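You operate a simulated robot arm through the tools that you are given. There is no shell and no other tool. Be economical: measure what you need, move in short steps, check, and stop when the job is done.

The job below is to be done with a simulated two-armed robot. You get a single attempt, and the scene is never put back.

## Task
Unbolt the vanity case, brush the lint off the black jumper, put the brush back and shut the lid.
Fine: hold the case while you slide the bolt. What is to be rubbed or washed off counts as gone when no trace of it is left.

It is judged by the outcome, as a careful person would: the job done as asked, and still so three seconds after it is handed in. It fails if anything else is knocked over, pushed out of place, dropped, spilled or broken. Lids that push on must go on centred and level and be pressed home; caps that screw on are set level and turned clockwise until they are tight.

## Robot
Two 6-joint arms with two-finger parallel grippers on one trunk, on a base that drives. Base frame: it is fixed to the floor where the robot stands at the start and does not move with it; the origin is under the middle of the robot, x ahead of it, y to its left, z up; the surface under the hand at the start is at about z = 0.78. Readings come in m, rad, newtons and seconds.
The left shoulder is at the start at [0.06, 0.187, 1.127], the right one opposite. With the tool pointing down near the work surface each hand reaches from about 0.18 to 0.62 m from the robot's upright axis, wherever it stands, measured 20 degrees to its own side. Places, roughly: inside of the vanity case [0.5, 0.1, 0.8]; teal case bolt [0.4, 0, 0.9]; teal case lid [0.5, 0.1, 0.9]. Payload 1.57 kg a hand.
Tool frame (each hand has its own): the origin (TCP) lies between the finger pads and is the grasp point; the fingertips stand 0.03 m ahead of it; z points along the fingers, y is the line along which they close. The gripper opens to 0.11 m. The fingers are 0.024 m wide and 0.012 m thick; the gripper's body (0.048 by 0.112 m) begins 0.078 m behind the TCP.
Orientation is told as [roll, pitch, yaw] about the base's x, y, z axes, in that order, counted from this pose: with the fingers straight down and closing along the base's y, the tool's x points along the base's -x, its y along +y and its z along -z.

## Interface
- The arms move only by the tool apply_moves. It takes "left_plan", "right_plan" or both (then of equal length, played together; a hand with none holds still); each is text: rows parted by semicolons, each of 7 numbers parted by spaces: the shift along the base's x, y, z in units of 150 mm (1.0 is 150 mm), then the turn, a rotation vector about the base's x, y, z in units of 45 degrees (1.0 is 45 degrees), then the closure in counts, from 0 (fully open) to 255 (shut). In form: x y z wx wy wz hand; .... A call has 1 to 12 rows; each row is the pose to reach, as a shift and turn from the pose commanded when the call began. A call with a number of a shift or a turn outside -1 to 1 is refused whole. Rows are played at 5 a second. More than 0.05 m and 0.15 rad between two rows, or a gripper value outside its range, and nothing of the call is played. A pose out of reach is approached as far as the arm can. The call stops where the force on the tool passes 40 N (or 10 N more than at its start, if that is more) or the arm is blocked; 0.2 s more then pass. Each finger travels about 0.153 m/s and halts on what it meets, pressing with about 38 N; the grip force reading is that of the motor and also rises with nothing between the fingers. The clock runs only during rows and for 0.2 s after the last one: add rows that repeat a pose to give the fingers time. The reply holds the time, the measured pose of the TCP, the force on the tool along the base axes, the opening and the grip force, in the units named above and with some noise, with the torque about the TCP (base axes, N m) and any sound that the robot's microphone picked up.
- Cameras (640 x 400 px; columns grow to the right, rows downward): "scene" is now at [-0.0051, 0.0406, 1.6807]; the picture's right is [0.48, -0.88, 0.00], its down [-0.70, -0.39, -0.60] and it looks along [0.53, 0.29, -0.80] (base axes); focal length 262 px, centre (320, 200). "left" rides on the left gripper at [0.07, -0.016, -0.141] in its tool frame; the picture's right is [0.23, 0.97, 0.00], its down [-0.86, 0.20, -0.48] and it looks along [-0.47, 0.11, 0.88] (tool axes); focal length 222 px, centre (320, 200). "right" rides on the right gripper at [0.07, 0.016, -0.141] in its tool frame; the picture's right is [-0.23, 0.97, 0.00], its down [-0.86, -0.20, -0.48] and it looks along [-0.47, -0.11, 0.88] (tool axes); focal length 222 px, centre (320, 200). There is no depth. A picture from a camera that has moved, and an enlarged one, comes with that camera's place and axes in the base frame and with its lens. The place of the scene camera against the robot may be out by one fixed shift of up to 0.025 m in any direction.
- snapshot(camera): a new picture of that camera. It takes no simulated time.
- slide_trunk(by): slides the trunk up (or, below 0, down) by that many m; the arms and the scene camera ride with it, the base frame stays. It gives what a move gives, with no picture.
- drive_base(legs): drives the robot by 1 to 6 legs, each [ahead, left, turn to the left] in m, m and rad, along the robot's own axes; the way and the turn of a leg run together, so that a leg with both is an arc; at most 1.5 m and 3.142 rad a leg. The arms and the cameras ride along, it lands a little off, and it stops where it bumps. It gives what a move gives.
- aim_head(pan, tilt): turns the head with the scene camera to pan (to the left, within 1.501 rad either way) and tilt (down, from -0.506 to 1.204), counted from straight ahead of the robot. It gives what a move gives.
- zoom(camera, box): a new picture of the part [left, top, right, bottom] of that camera's present view, enlarged. It takes no simulated time.
- job_done(): hands the job in; it is judged then, once.

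Work in short steps. Places have to be worked out from the pictures, the camera data and where the tool is seen: move nearer, look again, correct. Check each grasp and each placing, and mend what went wrong. You have 120 turns and 100 pictures in all, those below and enlarged ones among them. Open the grippers and draw the arms clear of the work before you hand the job in, unless the task says otherwise; then end with one line.

The tools are called after ">>>" as name(argument=value, ...) on one line, values as JSON. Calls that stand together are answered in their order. apply_moves: Moves the arms, as the interface text tells. Its arguments: {"type":"object","properties":{"left_plan":{"type":"string"},"right_plan":{"type":"string"}},"required":[]} The other tools are called the same way: slide_trunk (by) slides the trunk up or down; drive_base (legs) drives the base; aim_head (pan, tilt) turns the head that bears the scene camera; snapshot (camera) takes a picture; zoom (camera, box) takes an enlarged picture of a part of a camera's view; job_done () hands the job in.

At the start:

```text
time: 0.0
left_tool_pos: [0.3003, 0.3498, 1.3352]
left_tcp_rot: [-0.002, 0.001, -0.001]
left_contact_force: [0.2, 0.1, 0.5]
left_ft_torque: [0.01, 0.02, 0.06]
left_width: 0.1099
left_grasp_force: 0.1
right_tool_pos: [0.4039, 0.0435, 1.3154]
right_tcp_rot: [0.001, 0.0, 0.001]
right_contact_force: [0.4, -0.3, -0.6]
right_ft_torque: [-0.01, 0.01, 0.0]
right_width: 0.1099
right_grasp_force: 0.1
trunk travel left (down, up): [-0.755, 0.235]
robot x, y, heading: [0.0007, 0.0029, 0.001]
head pan, tilt: [0.504, 0.923]
```

scene: 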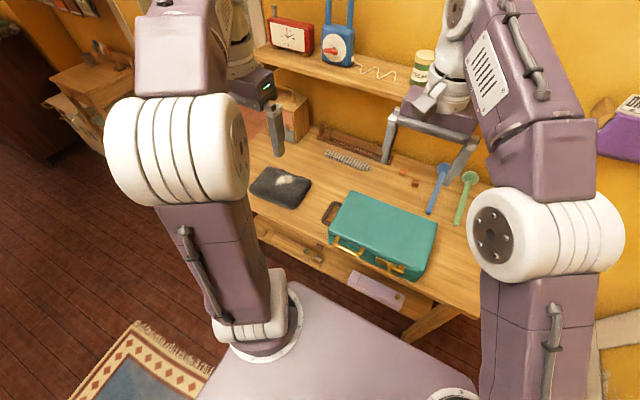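
right: 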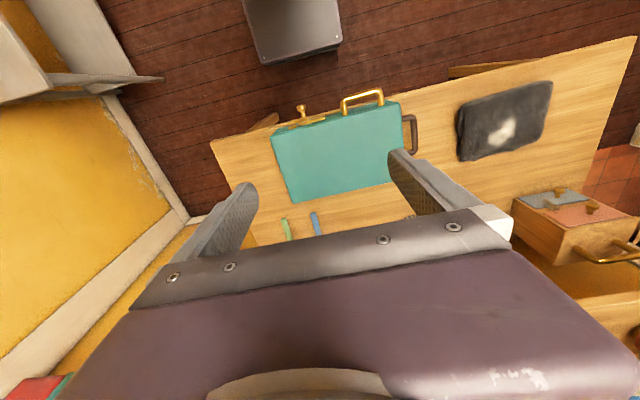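
left: 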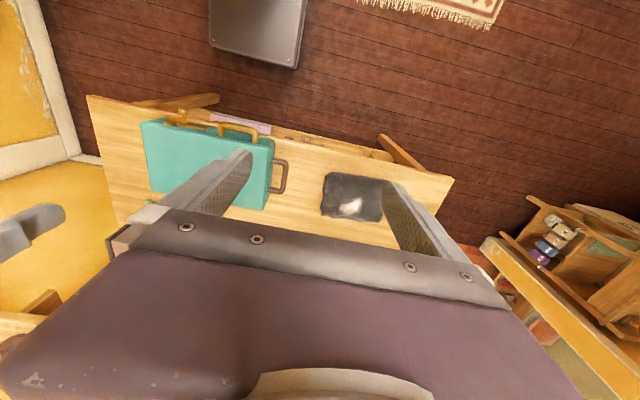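

The case sits in the middle of the table with the bolt on its front. I'll zoom in on the case and the jumper.

>>> zoom(camera="scene", box=[300, 170, 460, 290])

>>> zoom(camera="right", box=[240, 60, 560, 240])

```text
3.33 times, centred on (380, 230) of scene
camera zoom: at [-0.0051, 0.0406, 1.6807], right [0.48, -0.88, 0.0], down [-0.7, -0.39, -0.6], along [0.53, 0.29, -0.8], focal length 874 px, centre (120, 100)
```

zoom: 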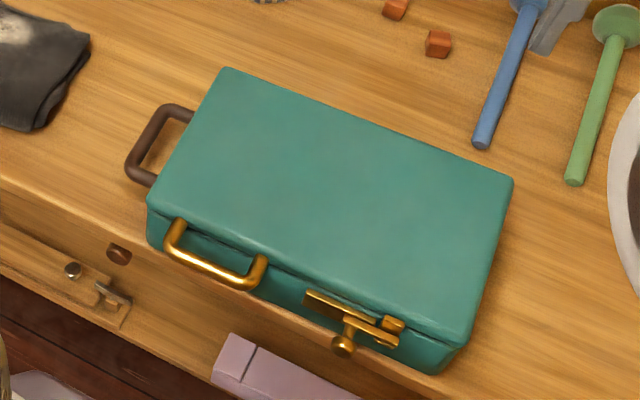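

```text
2.00 times, centred on (400, 150) of right
camera zoom: at [0.3336, 0.0596, 1.457], right [0.23, 0.97, 0.0], down [0.86, -0.2, 0.48], along [0.47, -0.11, -0.88], focal length 444 px, centre (160, 300)
```

zoom: 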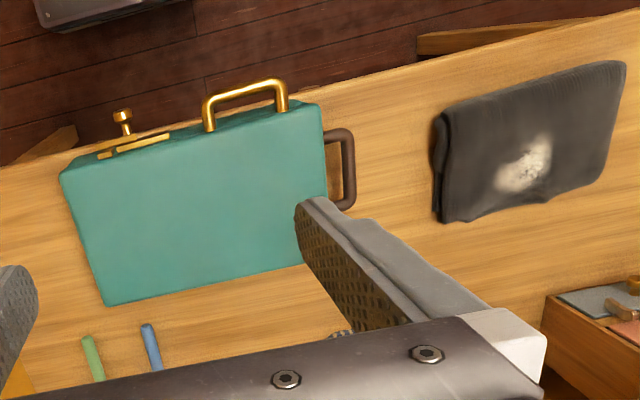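

The case spans roughly x 0.43–0.63, y −0.095–0.235, with its top near z 0.88. I'll zoom tighter on the bolt and its handle.

>>> zoom(camera="scene", box=[330, 220, 430, 282])

>>> zoom(camera="right", box=[260, 75, 420, 175])

```text
6.40 times, centred on (380, 251) of scene
camera zoom: at [-0.0051, 0.0406, 1.6807], right [0.48, -0.88, 0.0], down [-0.7, -0.39, -0.6], along [0.53, 0.29, -0.8], focal length 1678 px, centre (-64, -126)
```

zoom: 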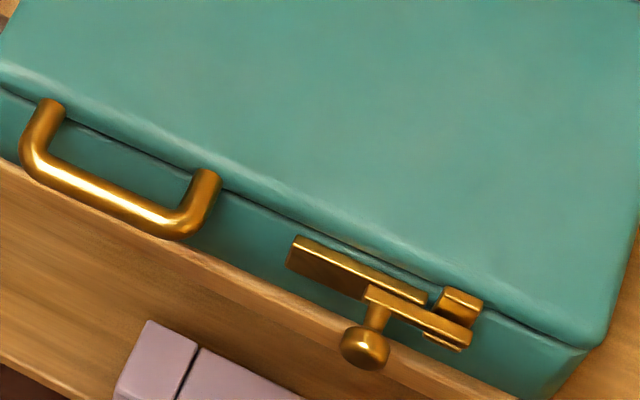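

```text
4.00 times, centred on (340, 125) of right
camera zoom: at [0.3336, 0.0596, 1.457], right [0.23, 0.97, 0.0], down [0.86, -0.2, 0.48], along [0.47, -0.11, -0.88], focal length 888 px, centre (240, 500)
```

zoom: 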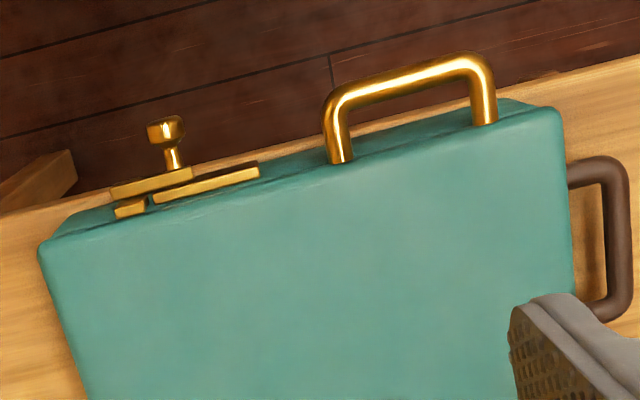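

The knob works out at about (0.385, 0.0, 0.85), and it slides toward +y out of a keeper on the right. The brown side handle's bar is near (0.52, 0.29, 0.82). I'll bring both hands down over these, tools pointing down.

>>> apply_moves(left_plan="0.2 -0.08 -0.2 0 0 0 0; 0.4 -0.16 -0.4 0 0 0 0; 0.6 -0.24 -0.6 0 0 0 0; 0.8 -0.32 -0.8 0 0 0 0; 1 -0.4 -1 0 0 0 0; 1 -0.4 -1 0 0 0 0", right_plan="-0.03 -0.06 -0.2 0 0 0 0; -0.06 -0.12 -0.4 0 0 0 0; -0.09 -0.18 -0.6 0 0 0 0; -0.12 -0.24 -0.8 0 0 0 0; -0.13 -0.29 -1 0 0 0 0; -0.13 -0.29 -1 0 0 0 0")

>>> apply_moves(left_plan="0.08 0 -0.25 0 0 0 100; 0.16 0 -0.5 0 0 0 100; 0.24 0 -0.75 0 0 0 100; 0.32 0 -1 0 0 0 100; 0.4 0 -1 0 0 0 100; 0.4 0 -1 0 0 0 100", right_plan="-0.0 0 -0.2 0 0 0 100; 0 0 -0.4 0 0 0 100; 0 0 -0.6 0 0 0 100; 0 0 -0.8 0 0 0 100; 0 0 -1 0 0 0 100; 0 0 -1 0 0 0 100")

>>> snapshot(camera="scene")

>>> snapshot(camera="right")

>>> snapshot(camera="left")

```text
time: 1.4
left_tool_pos: [0.4522, 0.2901, 1.1829]
left_tcp_rot: [0.001, -0.001, -0.001]
left_contact_force: [0.4, 0.6, -0.1]
left_ft_torque: [0.01, 0.0, 0.03]
left_width: 0.1101
left_grasp_force: 0.1
right_tool_pos: [0.3842, 0.0004, 1.1703]
right_tcp_rot: [-0.001, -0.002, -0.001]
right_contact_force: [0.1, -0.9, -0.1]
right_ft_torque: [0.0, 0.0, -0.01]
right_width: 0.1099
right_grasp_force: 0.1
trunk travel left (down, up): [-0.755, 0.235]
robot x, y, heading: [0.0031, 0.001, 0.007]
head pan, tilt: [0.504, 0.923]
```

```text
time: 2.8
left_tool_pos: [0.5129, 0.2925, 1.0381]
left_tcp_rot: [0.0, 0.0, 0.0]
left_contact_force: [-0.4, 0.1, 0.1]
left_ft_torque: [-0.02, -0.02, -0.04]
left_width: 0.067
left_grasp_force: 0.0
right_tool_pos: [0.3845, 0.0034, 1.0137]
right_tcp_rot: [0.001, 0.0, -0.001]
right_contact_force: [-0.7, -0.3, 0.3]
right_ft_torque: [0.0, 0.0, -0.01]
right_width: 0.0667
right_grasp_force: 0.1
trunk travel left (down, up): [-0.755, 0.235]
robot x, y, heading: [-0.0, 0.0015, 0.0]
head pan, tilt: [0.504, 0.923]
```

```text
92 pictures are left
camera scene: at [-0.0061, 0.0402, 1.6807], right [0.48, -0.88, 0.0], down [-0.7, -0.39, -0.6], along [0.53, 0.29, -0.8], focal length 262 px, centre (320, 200)
```

scene: 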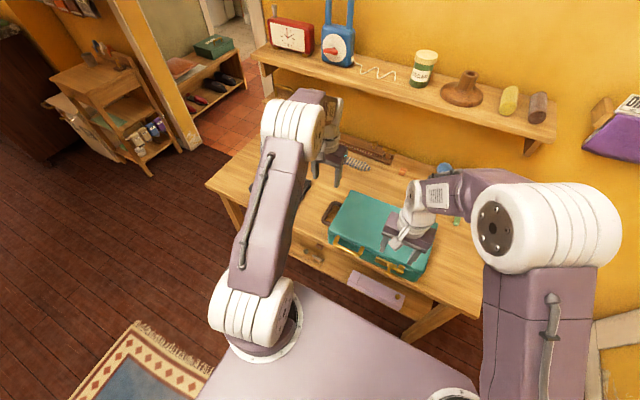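

```text
91 pictures are left
camera right: at [0.3138, 0.0187, 1.1563], right [0.23, 0.97, 0.0], down [0.85, -0.2, 0.48], along [0.47, -0.11, -0.88], focal length 222 px, centre (320, 200)
```

right: 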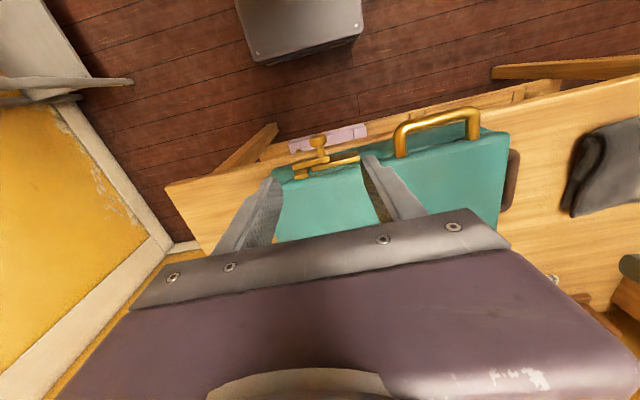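

```text
90 pictures are left
camera left: at [0.443, 0.2753, 1.1794], right [-0.23, 0.97, 0.0], down [0.85, 0.2, 0.48], along [0.47, 0.11, -0.88], focal length 222 px, centre (320, 200)
```

left: 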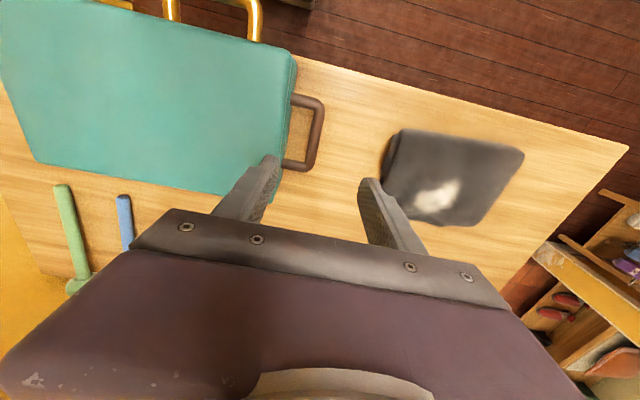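

Triangulation gives the bar at (0.52, 0.29, 0.82) and the knob at (0.386, 0.0, 0.854), and both hands are in line with them. I'll lower both with the fingers narrowed.

>>> apply_moves(left_plan="0.05 0.0 -0.25 0 0 0 162; 0.06 0 -0.5 0 0 0 162; 0.06 0 -0.75 0 0 0 162; 0.06 0 -0.95 0 0 0 162; 0.06 0 -0.95 0 0 0 162", right_plan="0 -0.01 -0.2 0 0 0 140; -0.02 -0.02 -0.4 0 0 0 140; -0.02 -0.02 -0.6 0 0 0 140; -0.02 -0.02 -0.65 0 0 0 140; -0.02 -0.02 -0.65 0 0 0 140")

>>> snapshot(camera="right")

>>> snapshot(camera="left")

```text
time: 4.0
left_tool_pos: [0.5208, 0.2887, 0.8916]
left_tcp_rot: [0.0, 0.002, 0.002]
left_contact_force: [-0.4, 0.4, 0.1]
left_ft_torque: [0.0, -0.03, 0.01]
left_width: 0.0403
left_grasp_force: 0.0
right_tool_pos: [0.3793, -0.0018, 0.9185]
right_tcp_rot: [0.0, 0.0, -0.001]
right_contact_force: [0.8, 0.0, -0.9]
right_ft_torque: [0.03, -0.02, 0.02]
right_width: 0.0495
right_grasp_force: 0.0
trunk travel left (down, up): [-0.755, 0.235]
robot x, y, heading: [-0.0034, -0.0, -0.003]
head pan, tilt: [0.504, 0.923]
```

```text
89 pictures are left
camera right: at [0.3101, 0.0141, 1.0612], right [0.23, 0.97, 0.0], down [0.85, -0.2, 0.48], along [0.47, -0.11, -0.88], focal length 222 px, centre (320, 200)
```

right: 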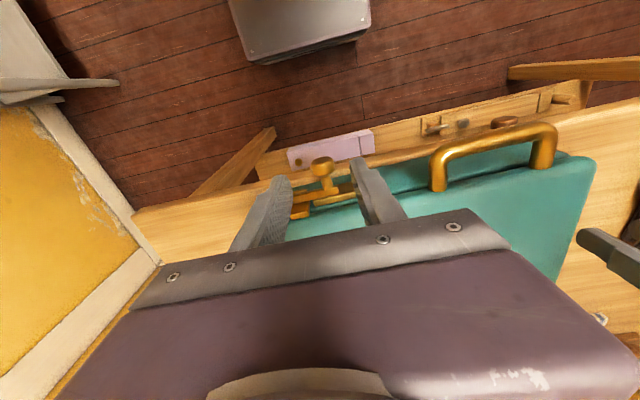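

```text
88 pictures are left
camera left: at [0.4518, 0.2718, 1.0345], right [-0.23, 0.97, 0.0], down [0.85, 0.2, 0.48], along [0.47, 0.11, -0.88], focal length 222 px, centre (320, 200)
```

left: 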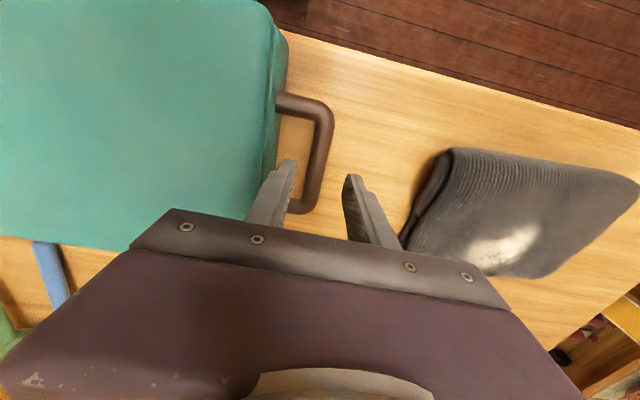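

Both targets sit between their fingers. I'll lower the left hand to z≈0.827 and close it on the bar, and lower the right to z≈0.853, still open.

>>> apply_moves(left_plan="0 0 -0.25 0 0 0 162; 0 0 -0.43 0 0 0 162; 0 0 -0.43 0 0 0 162; 0 0 -0.43 0 0 0 255; 0 0 -0.43 0 0 0 255; 0 0 -0.43 0 0 0 255", right_plan="0.02 0.005 -0.2 0 0 0 140; 0.02 0.01 -0.43 0 0 0 140; 0.02 0.01 -0.43 0 0 0 140; 0.02 0.01 -0.43 0 0 0 140; 0.02 0.01 -0.43 0 0 0 140; 0.02 0.01 -0.43 0 0 0 140")

>>> snapshot(camera="right")

>>> snapshot(camera="left")

```text
time: 5.4
left_tool_pos: [0.5227, 0.2889, 0.8261]
left_tcp_rot: [-0.001, 0.0, 0.0]
left_contact_force: [-0.1, -2.6, 0.2]
left_ft_torque: [0.01, -0.2, 0.25]
left_width: 0.0177
left_grasp_force: 32.3
right_tool_pos: [0.3831, 0.0017, 0.8544]
right_tcp_rot: [0.001, -0.002, 0.0]
right_contact_force: [0.5, 0.3, -0.3]
right_ft_torque: [-0.02, 0.02, -0.01]
right_width: 0.0499
right_grasp_force: 0.0
trunk travel left (down, up): [-0.755, 0.235]
robot x, y, heading: [0.0002, 0.0012, -0.002]
head pan, tilt: [0.504, 0.923]
```

```text
87 pictures are left
camera right: at [0.3132, 0.0162, 0.9958], right [0.23, 0.97, 0.0], down [0.86, -0.2, 0.48], along [0.47, -0.11, -0.88], focal length 222 px, centre (320, 200)
```

right: 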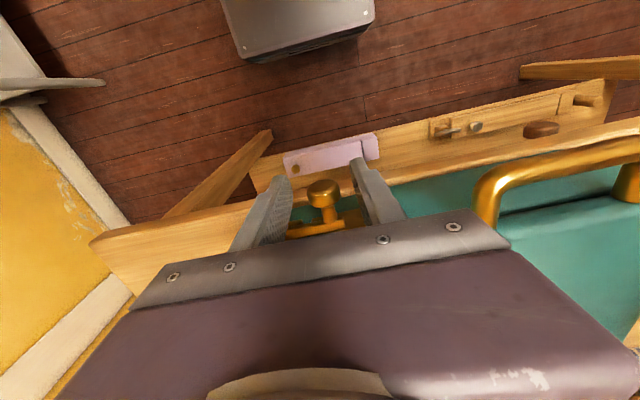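

```text
86 pictures are left
camera left: at [0.4537, 0.2714, 0.9673], right [-0.23, 0.97, 0.0], down [0.86, 0.2, 0.48], along [0.47, 0.11, -0.88], focal length 222 px, centre (320, 200)
```

left: 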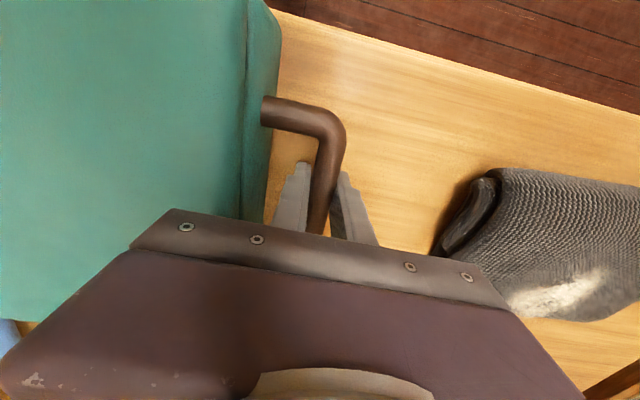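

The left hand holds the side handle and the knob is between the right fingers. I'll close on the knob and slide it toward +y.

>>> apply_moves(right_plan="0 0 0 0 0 0 255; 0 0 0 0 0 0 255; 0 0 0 0 0 0 255; 0 0.07 0 0 0 0 255; 0 0.14 0 0 0 0 255; 0 0.2 0 0 0 0 255; 0 0.26 0 0 0 0 255; 0 0.26 0 0 0 0 255")

>>> snapshot(camera="right")

```text
time: 7.4
left_tool_pos: [0.5251, 0.2908, 0.828]
left_tcp_rot: [0.006, -0.007, 0.001]
left_contact_force: [2.1, 8.8, 0.8]
left_ft_torque: [0.12, 0.16, -0.32]
left_width: 0.0178
left_grasp_force: 32.6
right_tool_pos: [0.3816, 0.0373, 0.8529]
right_tcp_rot: [-0.006, 0.006, 0.0]
right_contact_force: [-1.8, -11.5, 13.1]
right_ft_torque: [-0.05, 0.08, -0.07]
right_width: 0.0218
right_grasp_force: 35.1
trunk travel left (down, up): [-0.755, 0.235]
robot x, y, heading: [0.0002, 0.0, -0.0]
head pan, tilt: [0.504, 0.923]
stopped in row 8 (right hand): the force on the tool passed its limit at 41 N (the readings are from after the stop); the commanded pose is now the measured one
```

```text
85 pictures are left
camera right: at [0.3117, 0.0528, 0.9944], right [0.23, 0.97, -0.01], down [0.86, -0.2, 0.47], along [0.46, -0.11, -0.88], focal length 222 px, centre (320, 200)
```

right: 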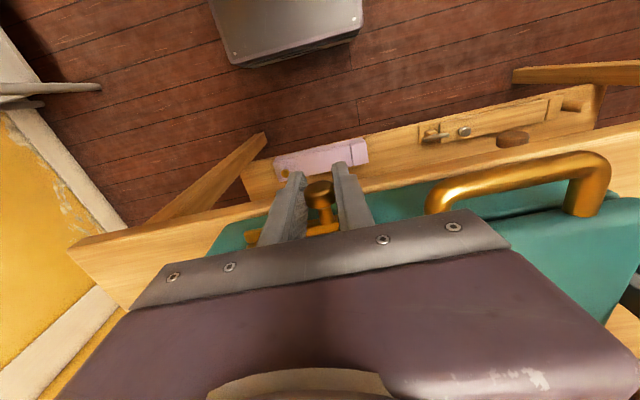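

The knob moved about 36 mm and hit a firm stop. I'll release it, lift the right hand and check the bolt against the keeper.

>>> apply_moves(right_plan="0 0 0 0 0 0 140; 0 0 0 0 0 0 140; 0 0 0.2 0 0 0 140; 0 0 0.5 0 0 0 140; 0 -0.1 0.8 0 0 0 140; 0 -0.3 1 0 0 0 100; 0 -0.3 1 0 0 0 100")

>>> zoom(camera="right", box=[260, 100, 480, 230])

>>> zoom(camera="scene", box=[320, 200, 440, 280])

```text
time: 9.0
left_tool_pos: [0.5261, 0.2903, 0.8253]
left_tcp_rot: [0.002, -0.003, 0.0]
left_contact_force: [-0.3, -1.1, -0.8]
left_ft_torque: [-0.07, 0.32, -0.22]
left_width: 0.0175
left_grasp_force: 32.4
right_tool_pos: [0.3801, -0.0043, 1.0014]
right_tcp_rot: [-0.005, 0.006, -0.001]
right_contact_force: [0.1, 0.4, 0.8]
right_ft_torque: [0.04, 0.01, 0.02]
right_width: 0.0668
right_grasp_force: 0.1
trunk travel left (down, up): [-0.755, 0.235]
robot x, y, heading: [0.0016, 0.0011, 0.003]
head pan, tilt: [0.504, 0.923]
```

```text
2.91 times, centred on (370, 165) of right
camera zoom: at [0.3112, 0.0106, 1.1429], right [0.23, 0.97, -0.01], down [0.86, -0.2, 0.47], along [0.46, -0.11, -0.88], focal length 646 px, centre (174, 302)
```

zoom: 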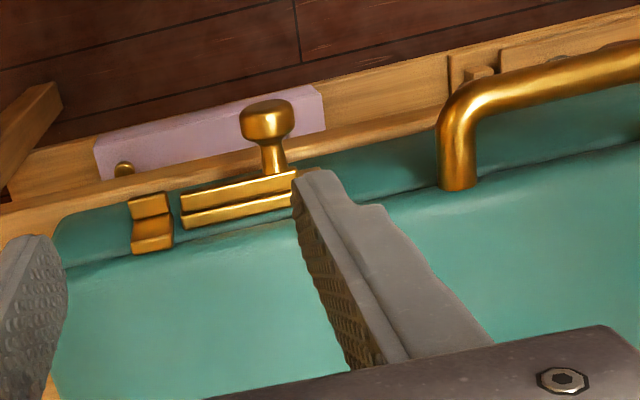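

```text
5.00 times, centred on (380, 240) of scene
camera zoom: at [-0.0039, 0.0415, 1.6806], right [0.48, -0.88, 0.0], down [-0.7, -0.39, -0.6], along [0.53, 0.29, -0.8], focal length 1311 px, centre (20, 0)
```

zoom: 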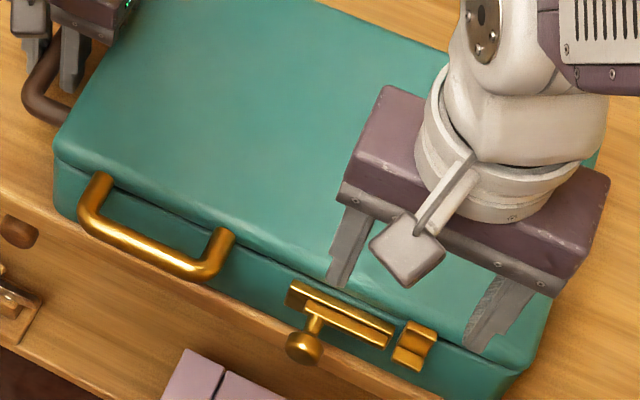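

The bolt is well clear of the keeper. The gold lid handle's bar is near (0.392, 0.157, 0.865) and runs along y. I'll keep the left hand on the case, turn the right hand 90° and bring it over the bar at y≈0.135.

>>> apply_moves(right_plan="0 0.08 0 0 0 0.167 100; 0 0.16 0 0 0 0.333 100; 0 0.24 0 0 0 0.5 100; 0 0.32 0 0 0 0.667 100; 0 0.4 0 0 0 0.833 100; 0.03 0.46 0 0 0 1 100")

>>> apply_moves(right_plan="0 0.08 0 0 0 0.167 120; 0 0.16 0 0 0 0.333 120; 0 0.24 0 0 0 0.5 120; 0 0.32 0 0 0 0.667 120; 0 0.4 0 0 0 0.833 120; 0.05 0.46 0 0 0 1 120; 0.05 0.46 0 0 0 1 120")

>>> snapshot(camera="right")

>>> snapshot(camera="scene")

```text
time: 10.4
left_tool_pos: [0.5255, 0.2908, 0.825]
left_tcp_rot: [0.002, -0.006, 0.001]
left_contact_force: [-0.2, 0.0, 0.0]
left_ft_torque: [-0.05, 0.12, -0.17]
left_width: 0.0176
left_grasp_force: 33.3
right_tool_pos: [0.3856, 0.0609, 1.0039]
right_tcp_rot: [-0.002, 0.006, 0.787]
right_contact_force: [0.3, 0.2, 0.4]
right_ft_torque: [0.0, -0.01, 0.02]
right_width: 0.0667
right_grasp_force: 0.0
trunk travel left (down, up): [-0.755, 0.235]
robot x, y, heading: [-0.0006, 0.002, 0.004]
head pan, tilt: [0.504, 0.923]
```

```text
time: 12.0
left_tool_pos: [0.5259, 0.2919, 0.8266]
left_tcp_rot: [0.003, -0.006, -0.001]
left_contact_force: [1.6, 1.3, -0.1]
left_ft_torque: [-0.01, -0.01, -0.18]
left_width: 0.0174
left_grasp_force: 32.2
right_tool_pos: [0.3925, 0.132, 1.0023]
right_tcp_rot: [-0.003, 0.005, 1.574]
right_contact_force: [-0.5, 0.7, -0.2]
right_ft_torque: [0.01, -0.02, 0.0]
right_width: 0.0582
right_grasp_force: 0.0
trunk travel left (down, up): [-0.755, 0.235]
robot x, y, heading: [0.0015, -0.0001, 0.003]
head pan, tilt: [0.504, 0.923]
```

```text
82 pictures are left
camera right: at [0.376, 0.0619, 1.1438], right [-0.97, 0.23, 0.0], down [0.2, 0.86, 0.47], along [0.11, 0.46, -0.88], focal length 222 px, centre (320, 200)
```

right: 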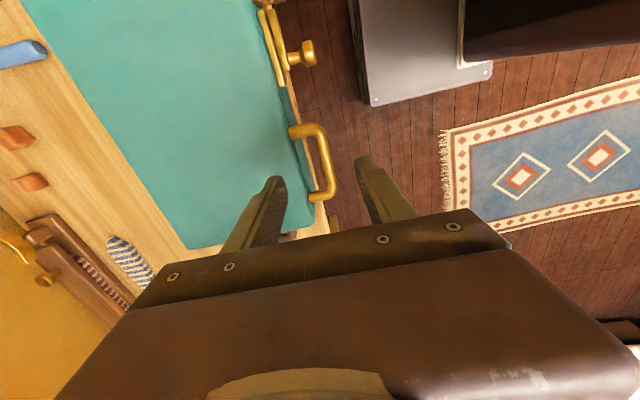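

```text
81 pictures are left
camera scene: at [-0.0045, 0.0411, 1.6806], right [0.48, -0.88, 0.0], down [-0.7, -0.39, -0.6], along [0.53, 0.29, -0.8], focal length 262 px, centre (320, 200)
```

scene: 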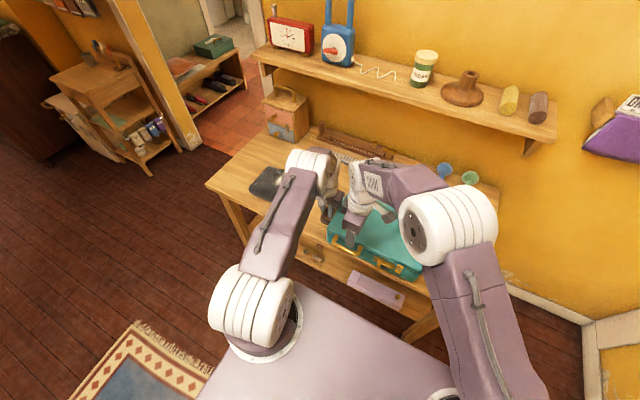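

The bar shows at about x 0.387, with its middle near y 0.16. I'll shift slightly, narrow the opening to about 37 mm and stop just above the bar to look.

>>> apply_moves(right_plan="-0.036 0.1 -0.2 0 0 0 170; -0.036 0.107 -0.4 0 0 0 170; -0.036 0.107 -0.62 0 0 0 170; -0.036 0.107 -0.62 0 0 0 170")

>>> zoom(camera="right", box=[220, 80, 420, 210])

```text
time: 13.0
left_tool_pos: [0.525, 0.2909, 0.827]
left_tcp_rot: [0.004, -0.006, 0.0]
left_contact_force: [0.3, 1.3, 0.3]
left_ft_torque: [0.03, 0.08, -0.12]
left_width: 0.0173
left_grasp_force: 32.2
right_tool_pos: [0.3882, 0.1478, 0.9103]
right_tcp_rot: [-0.004, 0.003, 1.57]
right_contact_force: [0.0, -0.3, 0.0]
right_ft_torque: [-0.02, 0.02, 0.01]
right_width: 0.0363
right_grasp_force: 0.1
trunk travel left (down, up): [-0.755, 0.235]
robot x, y, heading: [0.0011, -0.0013, -0.002]
head pan, tilt: [0.504, 0.923]
```

```text
3.08 times, centred on (320, 145) of right
camera zoom: at [0.3707, 0.0777, 1.0516], right [-0.97, 0.23, 0.0], down [0.2, 0.86, 0.48], along [0.11, 0.46, -0.88], focal length 684 px, centre (320, 369)
```

zoom: 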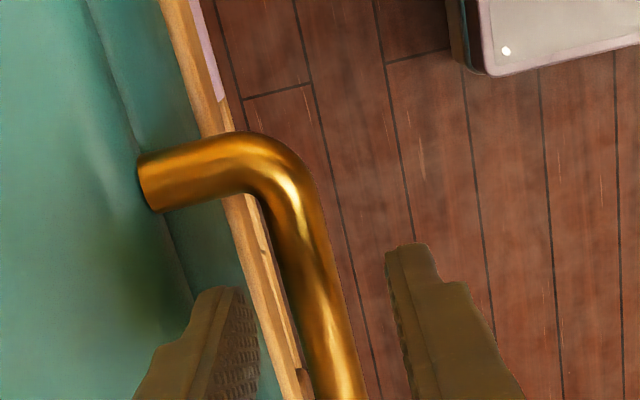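

The bar is centred between the fingers, and the inner finger just clears the lid edge. I'll go down 33 mm and close.

>>> apply_moves(right_plan="-0.01 0 -0.12 0 0 0 170; -0.01 0 -0.23 0 0 0 170; -0.01 0 -0.23 0 0 0 255; -0.01 0 -0.23 0 0 0 255; -0.01 0 -0.23 0 0 0 255")

>>> zoom(camera="right", box=[220, 80, 420, 210])

```text
time: 14.2
left_tool_pos: [0.5255, 0.2891, 0.8264]
left_tcp_rot: [0.003, -0.003, -0.001]
left_contact_force: [-12.6, -6.4, 1.9]
left_ft_torque: [0.04, 0.35, -0.9]
left_width: 0.0175
left_grasp_force: 32.3
right_tool_pos: [0.3873, 0.1486, 0.8761]
right_tcp_rot: [-0.006, 0.002, 1.573]
right_contact_force: [15.2, 7.8, -0.4]
right_ft_torque: [0.01, -0.12, 0.34]
right_width: 0.0154
right_grasp_force: 31.0
trunk travel left (down, up): [-0.755, 0.235]
robot x, y, heading: [0.0017, -0.0003, 0.002]
head pan, tilt: [0.504, 0.923]
```

```text
3.08 times, centred on (320, 145) of right
camera zoom: at [0.3704, 0.0782, 1.0179], right [-0.97, 0.23, -0.01], down [0.2, 0.86, 0.48], along [0.11, 0.46, -0.88], focal length 684 px, centre (320, 369)
```

zoom: 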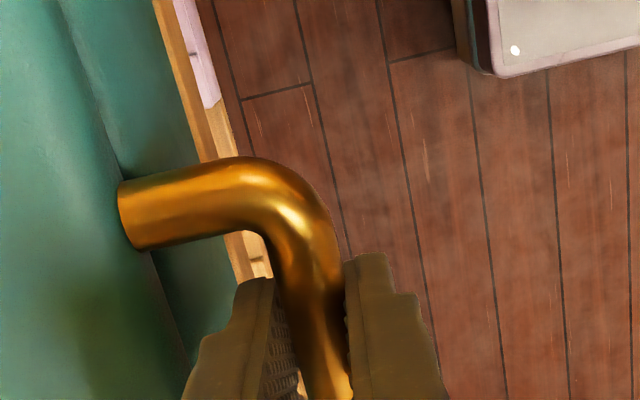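

The handle is gripped. I'll lift the lid along its arc, with the hinge taken at x≈0.632, z≈0.86 and r≈0.243, up to 30°, pitching the hand half as much.

>>> apply_moves(right_plan="0.006 0 0.141 0 0.055 0 255; 0.025 0 0.281 0 0.111 0 255; 0.055 0 0.419 0 0.167 0 255; 0.098 0 0.554 0 0.222 0 255; 0.152 0 0.685 0 0.278 0 255; 0.217 0 0.81 0 0.333 0 255")

>>> snapshot(camera="scene")

```text
time: 15.6
left_tool_pos: [0.5259, 0.2912, 0.8281]
left_tcp_rot: [0.004, -0.012, 0.0]
left_contact_force: [6.9, 1.6, 21.2]
left_ft_torque: [0.07, -0.28, -0.63]
left_width: 0.0178
left_grasp_force: 32.3
right_tool_pos: [0.4183, 0.147, 0.9969]
right_tcp_rot: [0.259, 0.005, 1.572]
right_contact_force: [0.5, -0.6, 0.8]
right_ft_torque: [0.0, 0.0, -0.03]
right_width: 0.0
right_grasp_force: 21.1
trunk travel left (down, up): [-0.755, 0.235]
robot x, y, heading: [0.0011, -0.0026, 0.0]
head pan, tilt: [0.504, 0.923]
```

```text
78 pictures are left
camera scene: at [-0.0067, 0.0393, 1.681], right [0.48, -0.88, 0.0], down [-0.7, -0.38, -0.6], along [0.53, 0.29, -0.8], focal length 262 px, centre (320, 200)
```

scene: 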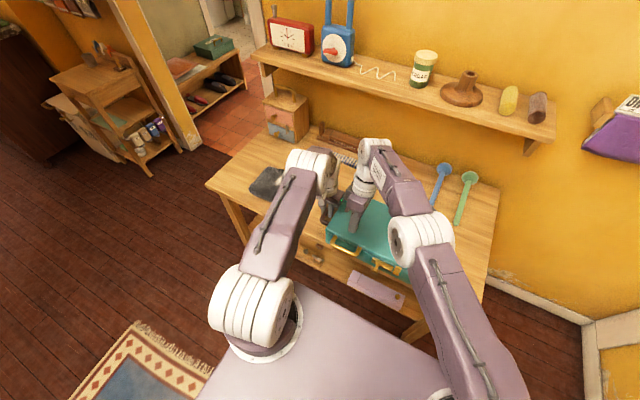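

The grip slipped off the bar. I'll check the state of the lid and bolt before trying again.

>>> zoom(camera="scene", box=[300, 190, 430, 290])

>>> snapshot(camera="right")

>>> snapshot(camera="left")

```text
4.00 times, centred on (365, 240) of scene
camera zoom: at [-0.0067, 0.0393, 1.681], right [0.48, -0.88, 0.0], down [-0.7, -0.38, -0.6], along [0.53, 0.29, -0.8], focal length 1048 px, centre (140, 40)
```

zoom: 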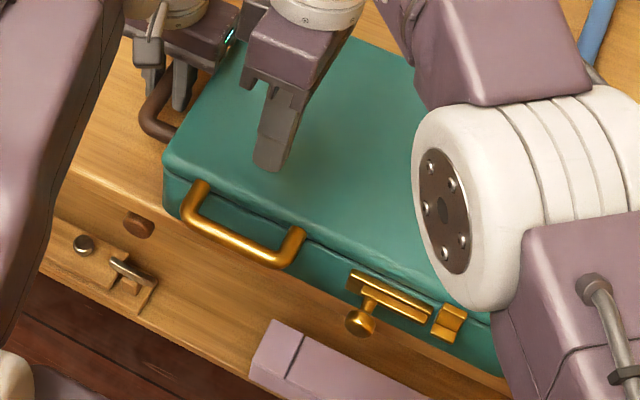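

```text
76 pictures are left
camera right: at [0.4383, 0.076, 1.1377], right [-0.94, 0.23, 0.25], down [0.31, 0.86, 0.41], along [-0.12, 0.46, -0.88], focal length 222 px, centre (320, 200)
```

right: 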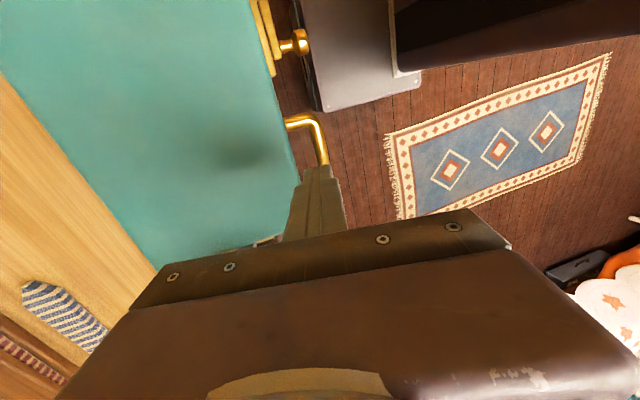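

```text
75 pictures are left
camera left: at [0.4547, 0.2729, 0.9695], right [-0.23, 0.97, 0.0], down [0.85, 0.2, 0.49], along [0.48, 0.11, -0.87], focal length 222 px, centre (320, 200)
```

left: 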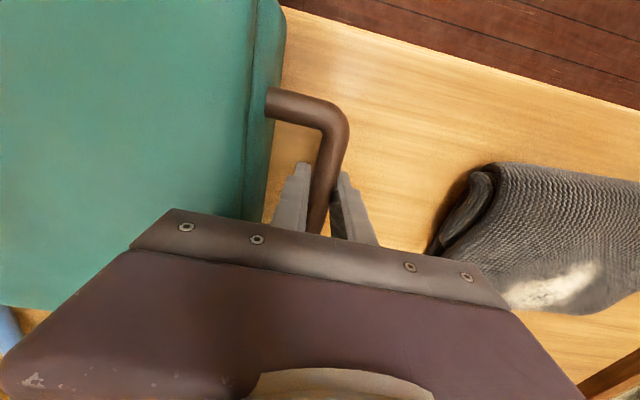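

The lid is still shut; the pads just slid off, since pulling straight up relied on friction alone. I'll back off and tip the right hand forward (pitch about −65°) so one finger goes under the bar and lifts it positively.

>>> apply_moves(right_plan="-0.08 0 0.05 0 -0.167 0 255; -0.16 0 0.05 0 -0.333 0 255; -0.25 0 0.05 0 -0.5 0 200; -0.34 0 0 0 -0.667 0 140; -0.43 0 -0.05 0 -0.833 0 140; -0.52 0 -0.1 0 -1 0 140")

>>> apply_moves(right_plan="-0.05 0.01 -0.08 0 -0.155 0 140; -0.1 0.02 -0.16 0 -0.31 0 140; -0.15 0.02 -0.24 0 -0.467 0 140; -0.2 0.02 -0.32 0 -0.622 0 140; -0.23 0.02 -0.4 0 -0.778 0 140; -0.23 0.02 -0.4 0 -0.778 0 140")

>>> snapshot(camera="right")

>>> snapshot(camera="scene")

```text
time: 17.0
left_tool_pos: [0.5244, 0.2892, 0.8272]
left_tcp_rot: [0.004, -0.008, 0.0]
left_contact_force: [7.0, 4.7, 26.5]
left_ft_torque: [0.03, -0.5, -0.45]
left_width: 0.0177
left_grasp_force: 32.4
right_tool_pos: [0.3389, 0.1448, 0.9799]
right_tcp_rot: [-0.53, 0.004, 1.57]
right_contact_force: [-0.3, -0.3, 0.2]
right_ft_torque: [0.0, 0.01, 0.01]
right_width: 0.0495
right_grasp_force: 0.1
trunk travel left (down, up): [-0.755, 0.235]
robot x, y, heading: [-0.0014, 0.0019, -0.001]
head pan, tilt: [0.504, 0.923]
```

```text
time: 17.9
left_tool_pos: [0.5224, 0.2932, 0.8281]
left_tcp_rot: [0.001, -0.005, 0.014]
left_contact_force: [-2.0, -7.6, 14.7]
left_ft_torque: [0.04, 0.82, -0.12]
left_width: 0.0175
left_grasp_force: 32.4
right_tool_pos: [0.3727, 0.1503, 1.0171]
right_tcp_rot: [-0.974, -0.18, 1.431]
right_contact_force: [0.9, 0.2, -0.2]
right_ft_torque: [-0.02, -0.01, 0.01]
right_width: 0.0493
right_grasp_force: 0.0
trunk travel left (down, up): [-0.755, 0.235]
robot x, y, heading: [0.0035, 0.0004, 0.002]
head pan, tilt: [0.504, 0.923]
stopped in row 4 (right hand): the arm was blocked; the commanded pose is now the measured one
```

```text
74 pictures are left
camera right: at [0.2363, 0.0872, 1.0696], right [-0.49, 0.44, -0.75], down [-0.17, 0.8, 0.58], along [0.85, 0.42, -0.31], focal length 222 px, centre (320, 200)
```

right: 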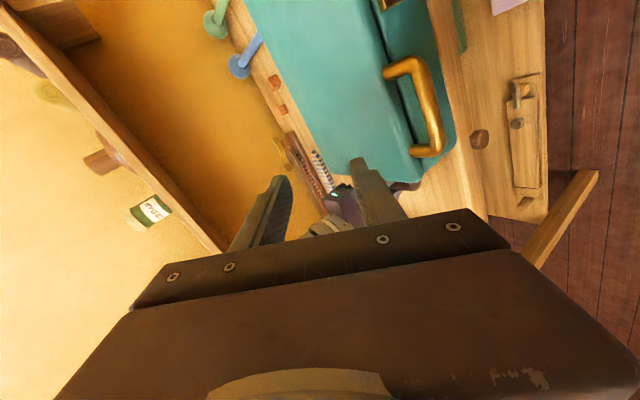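

```text
73 pictures are left
camera scene: at [-0.008, 0.0381, 1.6805], right [0.48, -0.88, 0.0], down [-0.7, -0.38, -0.6], along [0.53, 0.29, -0.8], focal length 262 px, centre (320, 200)
```

scene: 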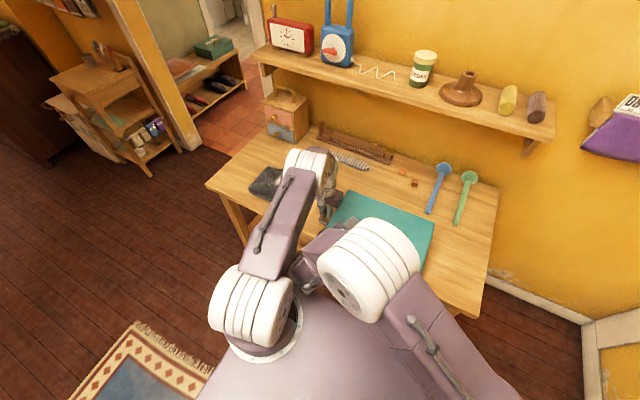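

The right wrist met the left arm, so I'll withdraw the right hand toward its own side. Then I'll free the left hand and use it for the lid, since its shoulder is in line with the handle.

>>> apply_moves(right_plan="0 -0.25 0.1 0 0 0 140; 0 -0.5 0.2 0 0.1 0 140; 0 -0.75 0.3 0 0.2 0 140; 0 -1 0.4 0 0.35 0 140; 0 -1 0.4 0 0.5 0 140")

>>> apply_moves(left_plan="0 0 0 0 0 0 170; 0 0 0 0 0 0 162; 0 0 0 0 0 0 162; 0 0 0.1 0 0 0 162; 0 0 0.3 0 0 0 162; 0 0 0.6 0 0 0 140; 0 0 0.9 0 0 0 140; 0 0 0.9 0 0 0 140")

>>> snapshot(camera="scene")

>>> snapshot(camera="left")

```text
time: 19.1
left_tool_pos: [0.5218, 0.2932, 0.8275]
left_tcp_rot: [0.002, -0.007, 0.014]
left_contact_force: [-0.7, -4.5, 15.9]
left_ft_torque: [-0.09, -0.13, -0.1]
left_width: 0.0173
left_grasp_force: 32.6
right_tool_pos: [0.3736, 0.0032, 1.0787]
right_tcp_rot: [-0.58, -0.119, 1.375]
right_contact_force: [-0.6, 0.1, -0.6]
right_ft_torque: [0.01, 0.0, 0.02]
right_width: 0.0497
right_grasp_force: 0.0
trunk travel left (down, up): [-0.755, 0.235]
robot x, y, heading: [-0.0021, 0.0011, -0.004]
head pan, tilt: [0.504, 0.923]
```

```text
time: 20.9
left_tool_pos: [0.5206, 0.2924, 0.9591]
left_tcp_rot: [0.001, -0.002, 0.015]
left_contact_force: [-0.6, -0.6, -0.1]
left_ft_torque: [-0.01, 0.04, 0.01]
left_width: 0.0496
left_grasp_force: 0.1
right_tool_pos: [0.3751, 0.0055, 1.0785]
right_tcp_rot: [-0.581, -0.115, 1.375]
right_contact_force: [0.1, -1.0, 0.2]
right_ft_torque: [0.0, 0.0, 0.01]
right_width: 0.0496
right_grasp_force: 0.1
trunk travel left (down, up): [-0.755, 0.235]
robot x, y, heading: [-0.0016, -0.0023, -0.002]
head pan, tilt: [0.504, 0.923]
```

```text
72 pictures are left
camera scene: at [-0.0043, 0.0408, 1.6806], right [0.48, -0.88, 0.0], down [-0.7, -0.38, -0.6], along [0.53, 0.29, -0.8], focal length 262 px, centre (320, 200)
```

scene: 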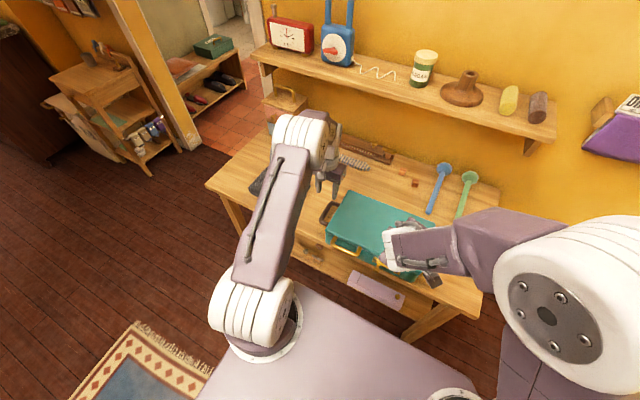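

```text
71 pictures are left
camera left: at [0.4521, 0.2747, 1.1003], right [-0.24, 0.97, 0.0], down [0.85, 0.21, 0.48], along [0.47, 0.12, -0.88], focal length 222 px, centre (320, 200)
```

left: 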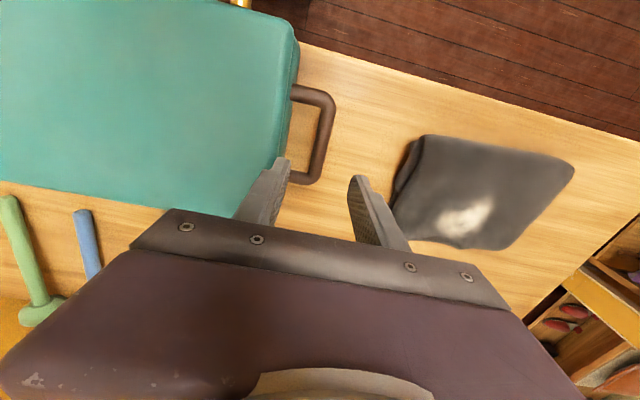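

The case hasn't moved and the left hand is clear. I'll drive back 0.15 m for room, then turn the left hand −90° in yaw.

>>> drive_base(legs=[[-0.15, 0, 0]])

>>> apply_moves(left_plan="-0.05 -0.1 0.05 0 0 -0.167 140; -0.1 -0.2 0.1 0 0 -0.333 140; -0.15 -0.3 0.1 0 0 -0.5 140; -0.2 -0.4 0.1 0 0 -0.667 140; -0.3 -0.5 0.1 0 0 -0.833 140; -0.4 -0.6 0.1 0 0 -1 140", right_plan="0 -0.1 0.05 0 0 0 140; -0.1 -0.2 0.1 0 0 0 140; -0.1 -0.4 0.1 0 0 0 140; -0.1 -0.6 0.1 0 0 0 140; -0.1 -0.8 0.1 0 0 0 140; -0.1 -1 0.1 0 0 0 140")

>>> apply_moves(left_plan="0 -0.05 0 0 0 -0.167 140; 0 -0.1 0 0 0 -0.333 140; 0 -0.15 0 0 0 -0.5 140; 0 -0.2 0 0 0 -0.667 140; 0 -0.25 0 0 0 -0.833 140; 0 -0.3 0 0 0 -1 140; 0 -0.3 0 0 0 -1 140")

>>> snapshot(camera="scene")

```text
time: 22.3
left_tool_pos: [0.3802, 0.291, 0.9577]
left_tcp_rot: [-0.001, -0.002, 0.011]
left_contact_force: [0.8, -0.2, 0.1]
left_ft_torque: [0.02, 0.03, 0.02]
left_width: 0.0495
left_grasp_force: 0.1
right_tool_pos: [0.2331, 0.0042, 1.0772]
right_tcp_rot: [-0.579, -0.115, 1.368]
right_contact_force: [0.4, 0.6, -0.2]
right_ft_torque: [0.01, 0.02, -0.01]
right_width: 0.0497
right_grasp_force: 0.0
trunk travel left (down, up): [-0.755, 0.235]
robot x, y, heading: [-0.1442, 0.004, -0.006]
head pan, tilt: [0.504, 0.923]
```

```text
time: 23.7
left_tool_pos: [0.3217, 0.1992, 0.9745]
left_tcp_rot: [0.002, -0.004, -0.776]
left_contact_force: [-0.6, -0.1, 0.3]
left_ft_torque: [0.04, 0.01, -0.03]
left_width: 0.0496
left_grasp_force: 0.0
right_tool_pos: [0.2477, -0.1399, 1.105]
right_tcp_rot: [-0.578, -0.115, 1.369]
right_contact_force: [0.0, -0.8, 0.5]
right_ft_torque: [0.01, 0.01, -0.02]
right_width: 0.0495
right_grasp_force: 0.1
right hand out of reach, approached as far as the arm can: row 4, 5, 6
trunk travel left (down, up): [-0.755, 0.235]
robot x, y, heading: [-0.1454, -0.0002, 0.0]
head pan, tilt: [0.504, 0.923]
```

```text
time: 25.3
left_tool_pos: [0.3181, 0.1558, 0.9739]
left_tcp_rot: [0.0, -0.002, -1.562]
left_contact_force: [-0.4, 0.0, -0.7]
left_ft_torque: [0.01, 0.02, -0.01]
left_width: 0.0494
left_grasp_force: 0.0
right_tool_pos: [0.2487, -0.1396, 1.1058]
right_tcp_rot: [-0.579, -0.114, 1.371]
right_contact_force: [1.7, 0.3, -0.6]
right_ft_torque: [0.01, 0.0, 0.0]
right_width: 0.0493
right_grasp_force: 0.1
trunk travel left (down, up): [-0.755, 0.235]
robot x, y, heading: [-0.1443, -0.0044, -0.001]
head pan, tilt: [0.504, 0.923]
```

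```text
70 pictures are left
camera scene: at [-0.1486, 0.0407, 1.6807], right [0.48, -0.88, 0.0], down [-0.7, -0.38, -0.6], along [0.53, 0.29, -0.8], focal length 262 px, centre (320, 200)
```

scene: 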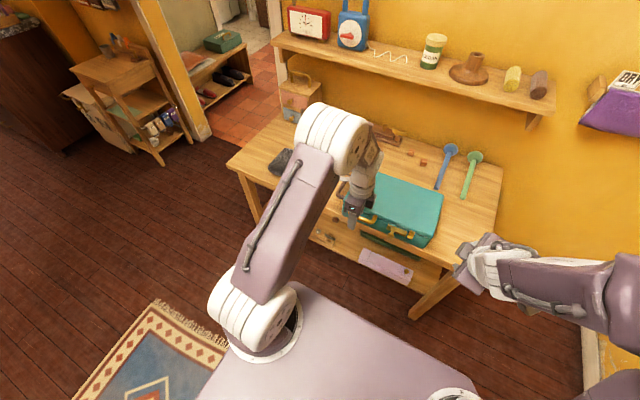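

There's room now. I'll pitch the left hand forward to about −75° behind the handle.

>>> apply_moves(left_plan="-0.03 0 0 0 -0.167 0 140; -0.06 0 0 0 -0.333 0 140; -0.09 0 0 0 -0.5 0 140; -0.12 0 0 0 -0.667 0 140; -0.15 0 0 0 -0.833 0 140; -0.15 0 0 0 -1 0 140")

>>> apply_moves(left_plan="0 0 -0.15 0 -0.167 0 140; 0 0 -0.3 0 -0.333 0 140; 0 0 -0.45 0 -0.5 0 140; 0 0 -0.55 0 -0.667 0 140; 0 0 -0.55 0 -0.667 0 140")

>>> snapshot(camera="left")

>>> snapshot(camera="scene")

```text
time: 26.7
left_tool_pos: [0.3004, 0.1558, 0.977]
left_tcp_rot: [0.78, -0.007, -1.565]
left_contact_force: [-0.2, -0.3, -1.1]
left_ft_torque: [-0.01, 0.03, -0.03]
left_width: 0.0494
left_grasp_force: 0.1
left hand out of reach, approached as far as the arm can: row 3, 6
right_tool_pos: [0.2484, -0.1389, 1.1055]
right_tcp_rot: [-0.578, -0.113, 1.37]
right_contact_force: [-0.7, 0.5, -0.2]
right_ft_torque: [-0.01, 0.02, 0.0]
right_width: 0.0494
right_grasp_force: 0.2
trunk travel left (down, up): [-0.755, 0.235]
robot x, y, heading: [-0.1433, -0.0037, -0.001]
head pan, tilt: [0.504, 0.923]
```

```text
time: 27.9
left_tool_pos: [0.5251, 0.1082, 0.953]
left_tcp_rot: [1.233, -0.01, -1.565]
left_contact_force: [-0.3, -0.2, -0.4]
left_ft_torque: [0.0, 0.03, -0.01]
left_width: 0.0494
left_grasp_force: 0.1
left hand out of reach, approached as far as the arm can: row 1, 2, 3, 4, 5
right_tool_pos: [0.2481, -0.1394, 1.1058]
right_tcp_rot: [-0.578, -0.115, 1.37]
right_contact_force: [0.1, 0.4, 0.0]
right_ft_torque: [-0.01, 0.01, -0.04]
right_width: 0.0498
right_grasp_force: 0.1
trunk travel left (down, up): [-0.755, 0.235]
robot x, y, heading: [-0.1443, 0.002, 0.0]
head pan, tilt: [0.504, 0.923]
```

```text
69 pictures are left
camera left: at [0.3852, 0.178, 0.9844], right [0.32, 0.24, 0.92], down [-0.38, -0.85, 0.36], along [0.87, -0.46, -0.18], focal length 222 px, centre (320, 200)
```

left: 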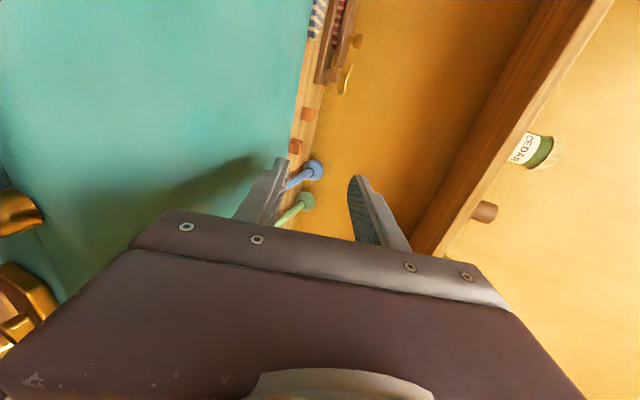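

```text
68 pictures are left
camera scene: at [-0.149, 0.0405, 1.6807], right [0.48, -0.88, 0.0], down [-0.7, -0.38, -0.6], along [0.53, 0.29, -0.8], focal length 262 px, centre (320, 200)
```

scene: 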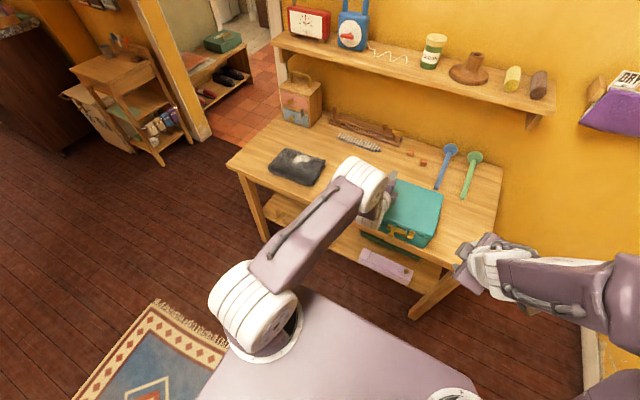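

The arm couldn't hold that folded-in pose and drifted over the case, without touching it. I'll raise it and back the base off another 0.2 m so the arm is more stretched for a forward-pointing hand.

>>> apply_moves(left_plan="0 0 0.3 0 0 0 140; 0 0 0.6 0 0 0 140; 0 0 0.6 0 0 0 140")

>>> drive_base(legs=[[-0.2, 0, 0]])

>>> snapshot(camera="scene")

```text
time: 28.7
left_tool_pos: [0.5306, 0.1167, 1.0468]
left_tcp_rot: [1.232, -0.011, -1.566]
left_contact_force: [-0.1, 0.2, -0.2]
left_ft_torque: [0.0, 0.03, 0.05]
left_width: 0.0495
left_grasp_force: 0.1
right_tool_pos: [0.2489, -0.1391, 1.1052]
right_tcp_rot: [-0.578, -0.114, 1.371]
right_contact_force: [-0.8, 0.0, -0.5]
right_ft_torque: [-0.02, 0.0, 0.02]
right_width: 0.0494
right_grasp_force: 0.1
trunk travel left (down, up): [-0.755, 0.235]
robot x, y, heading: [-0.1403, 0.001, -0.005]
head pan, tilt: [0.504, 0.923]
```

```text
time: 30.2
left_tool_pos: [0.3325, 0.1171, 1.0462]
left_tcp_rot: [1.23, -0.01, -1.563]
left_contact_force: [0.0, 0.3, -0.2]
left_ft_torque: [-0.01, -0.01, 0.02]
left_width: 0.0496
left_grasp_force: 0.1
right_tool_pos: [0.0507, -0.1378, 1.1049]
right_tcp_rot: [-0.575, -0.114, 1.372]
right_contact_force: [0.0, 0.0, 0.0]
right_ft_torque: [0.0, -0.02, 0.0]
right_width: 0.0496
right_grasp_force: 0.1
trunk travel left (down, up): [-0.755, 0.235]
robot x, y, heading: [-0.342, 0.0043, -0.002]
head pan, tilt: [0.504, 0.923]
```

```text
67 pictures are left
camera scene: at [-0.3444, 0.0412, 1.6806], right [0.48, -0.88, 0.0], down [-0.7, -0.38, -0.6], along [0.53, 0.29, -0.8], focal length 262 px, centre (320, 200)
```

scene: 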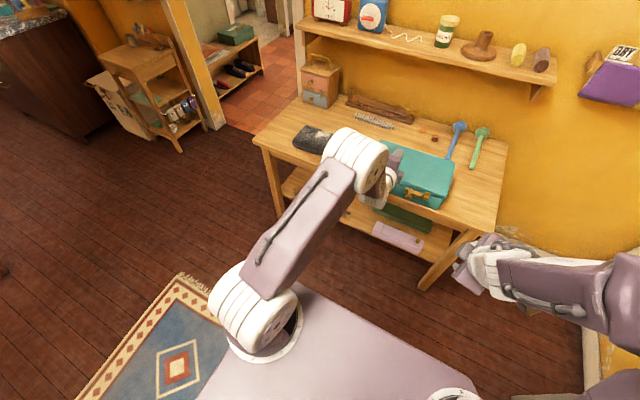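

The hand is at pitch −70°. I'll bring it to (0.305, 0.155, 0.90), just behind and above the bar line.

>>> apply_moves(left_plan="-0.18 0.1 -0.2 0 0 0 140; -0.18 0.2 -0.4 0 0 0 140; -0.18 0.25 -0.6 0 0 0 140; -0.18 0.25 -0.8 0 0 0 140; -0.18 0.25 -0.98 0 0 0 140; -0.18 0.25 -0.98 0 0 0 140")

>>> snapshot(camera="left")

```text
time: 31.6
left_tool_pos: [0.3328, 0.1531, 0.9008]
left_tcp_rot: [1.228, -0.011, -1.564]
left_contact_force: [0.2, -0.2, -0.3]
left_ft_torque: [-0.01, -0.04, 0.01]
left_width: 0.0498
left_grasp_force: 0.1
left hand out of reach, approached as far as the arm can: row 1, 2, 3, 4, 5, 6
right_tool_pos: [0.051, -0.1383, 1.1054]
right_tcp_rot: [-0.576, -0.114, 1.37]
right_contact_force: [-0.9, -0.3, 0.5]
right_ft_torque: [-0.01, -0.01, -0.03]
right_width: 0.0496
right_grasp_force: 0.0
trunk travel left (down, up): [-0.755, 0.235]
robot x, y, heading: [-0.3405, -0.0017, -0.002]
head pan, tilt: [0.504, 0.923]
```

```text
66 pictures are left
camera left: at [0.1934, 0.2215, 0.9323], right [0.32, 0.24, 0.92], down [-0.38, -0.85, 0.36], along [0.87, -0.46, -0.19], focal length 222 px, centre (320, 200)
```

left: 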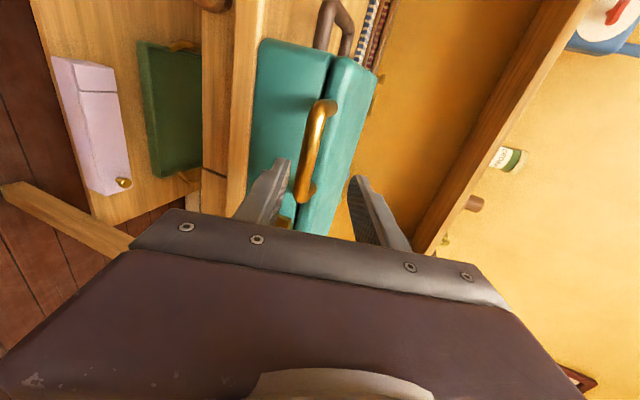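

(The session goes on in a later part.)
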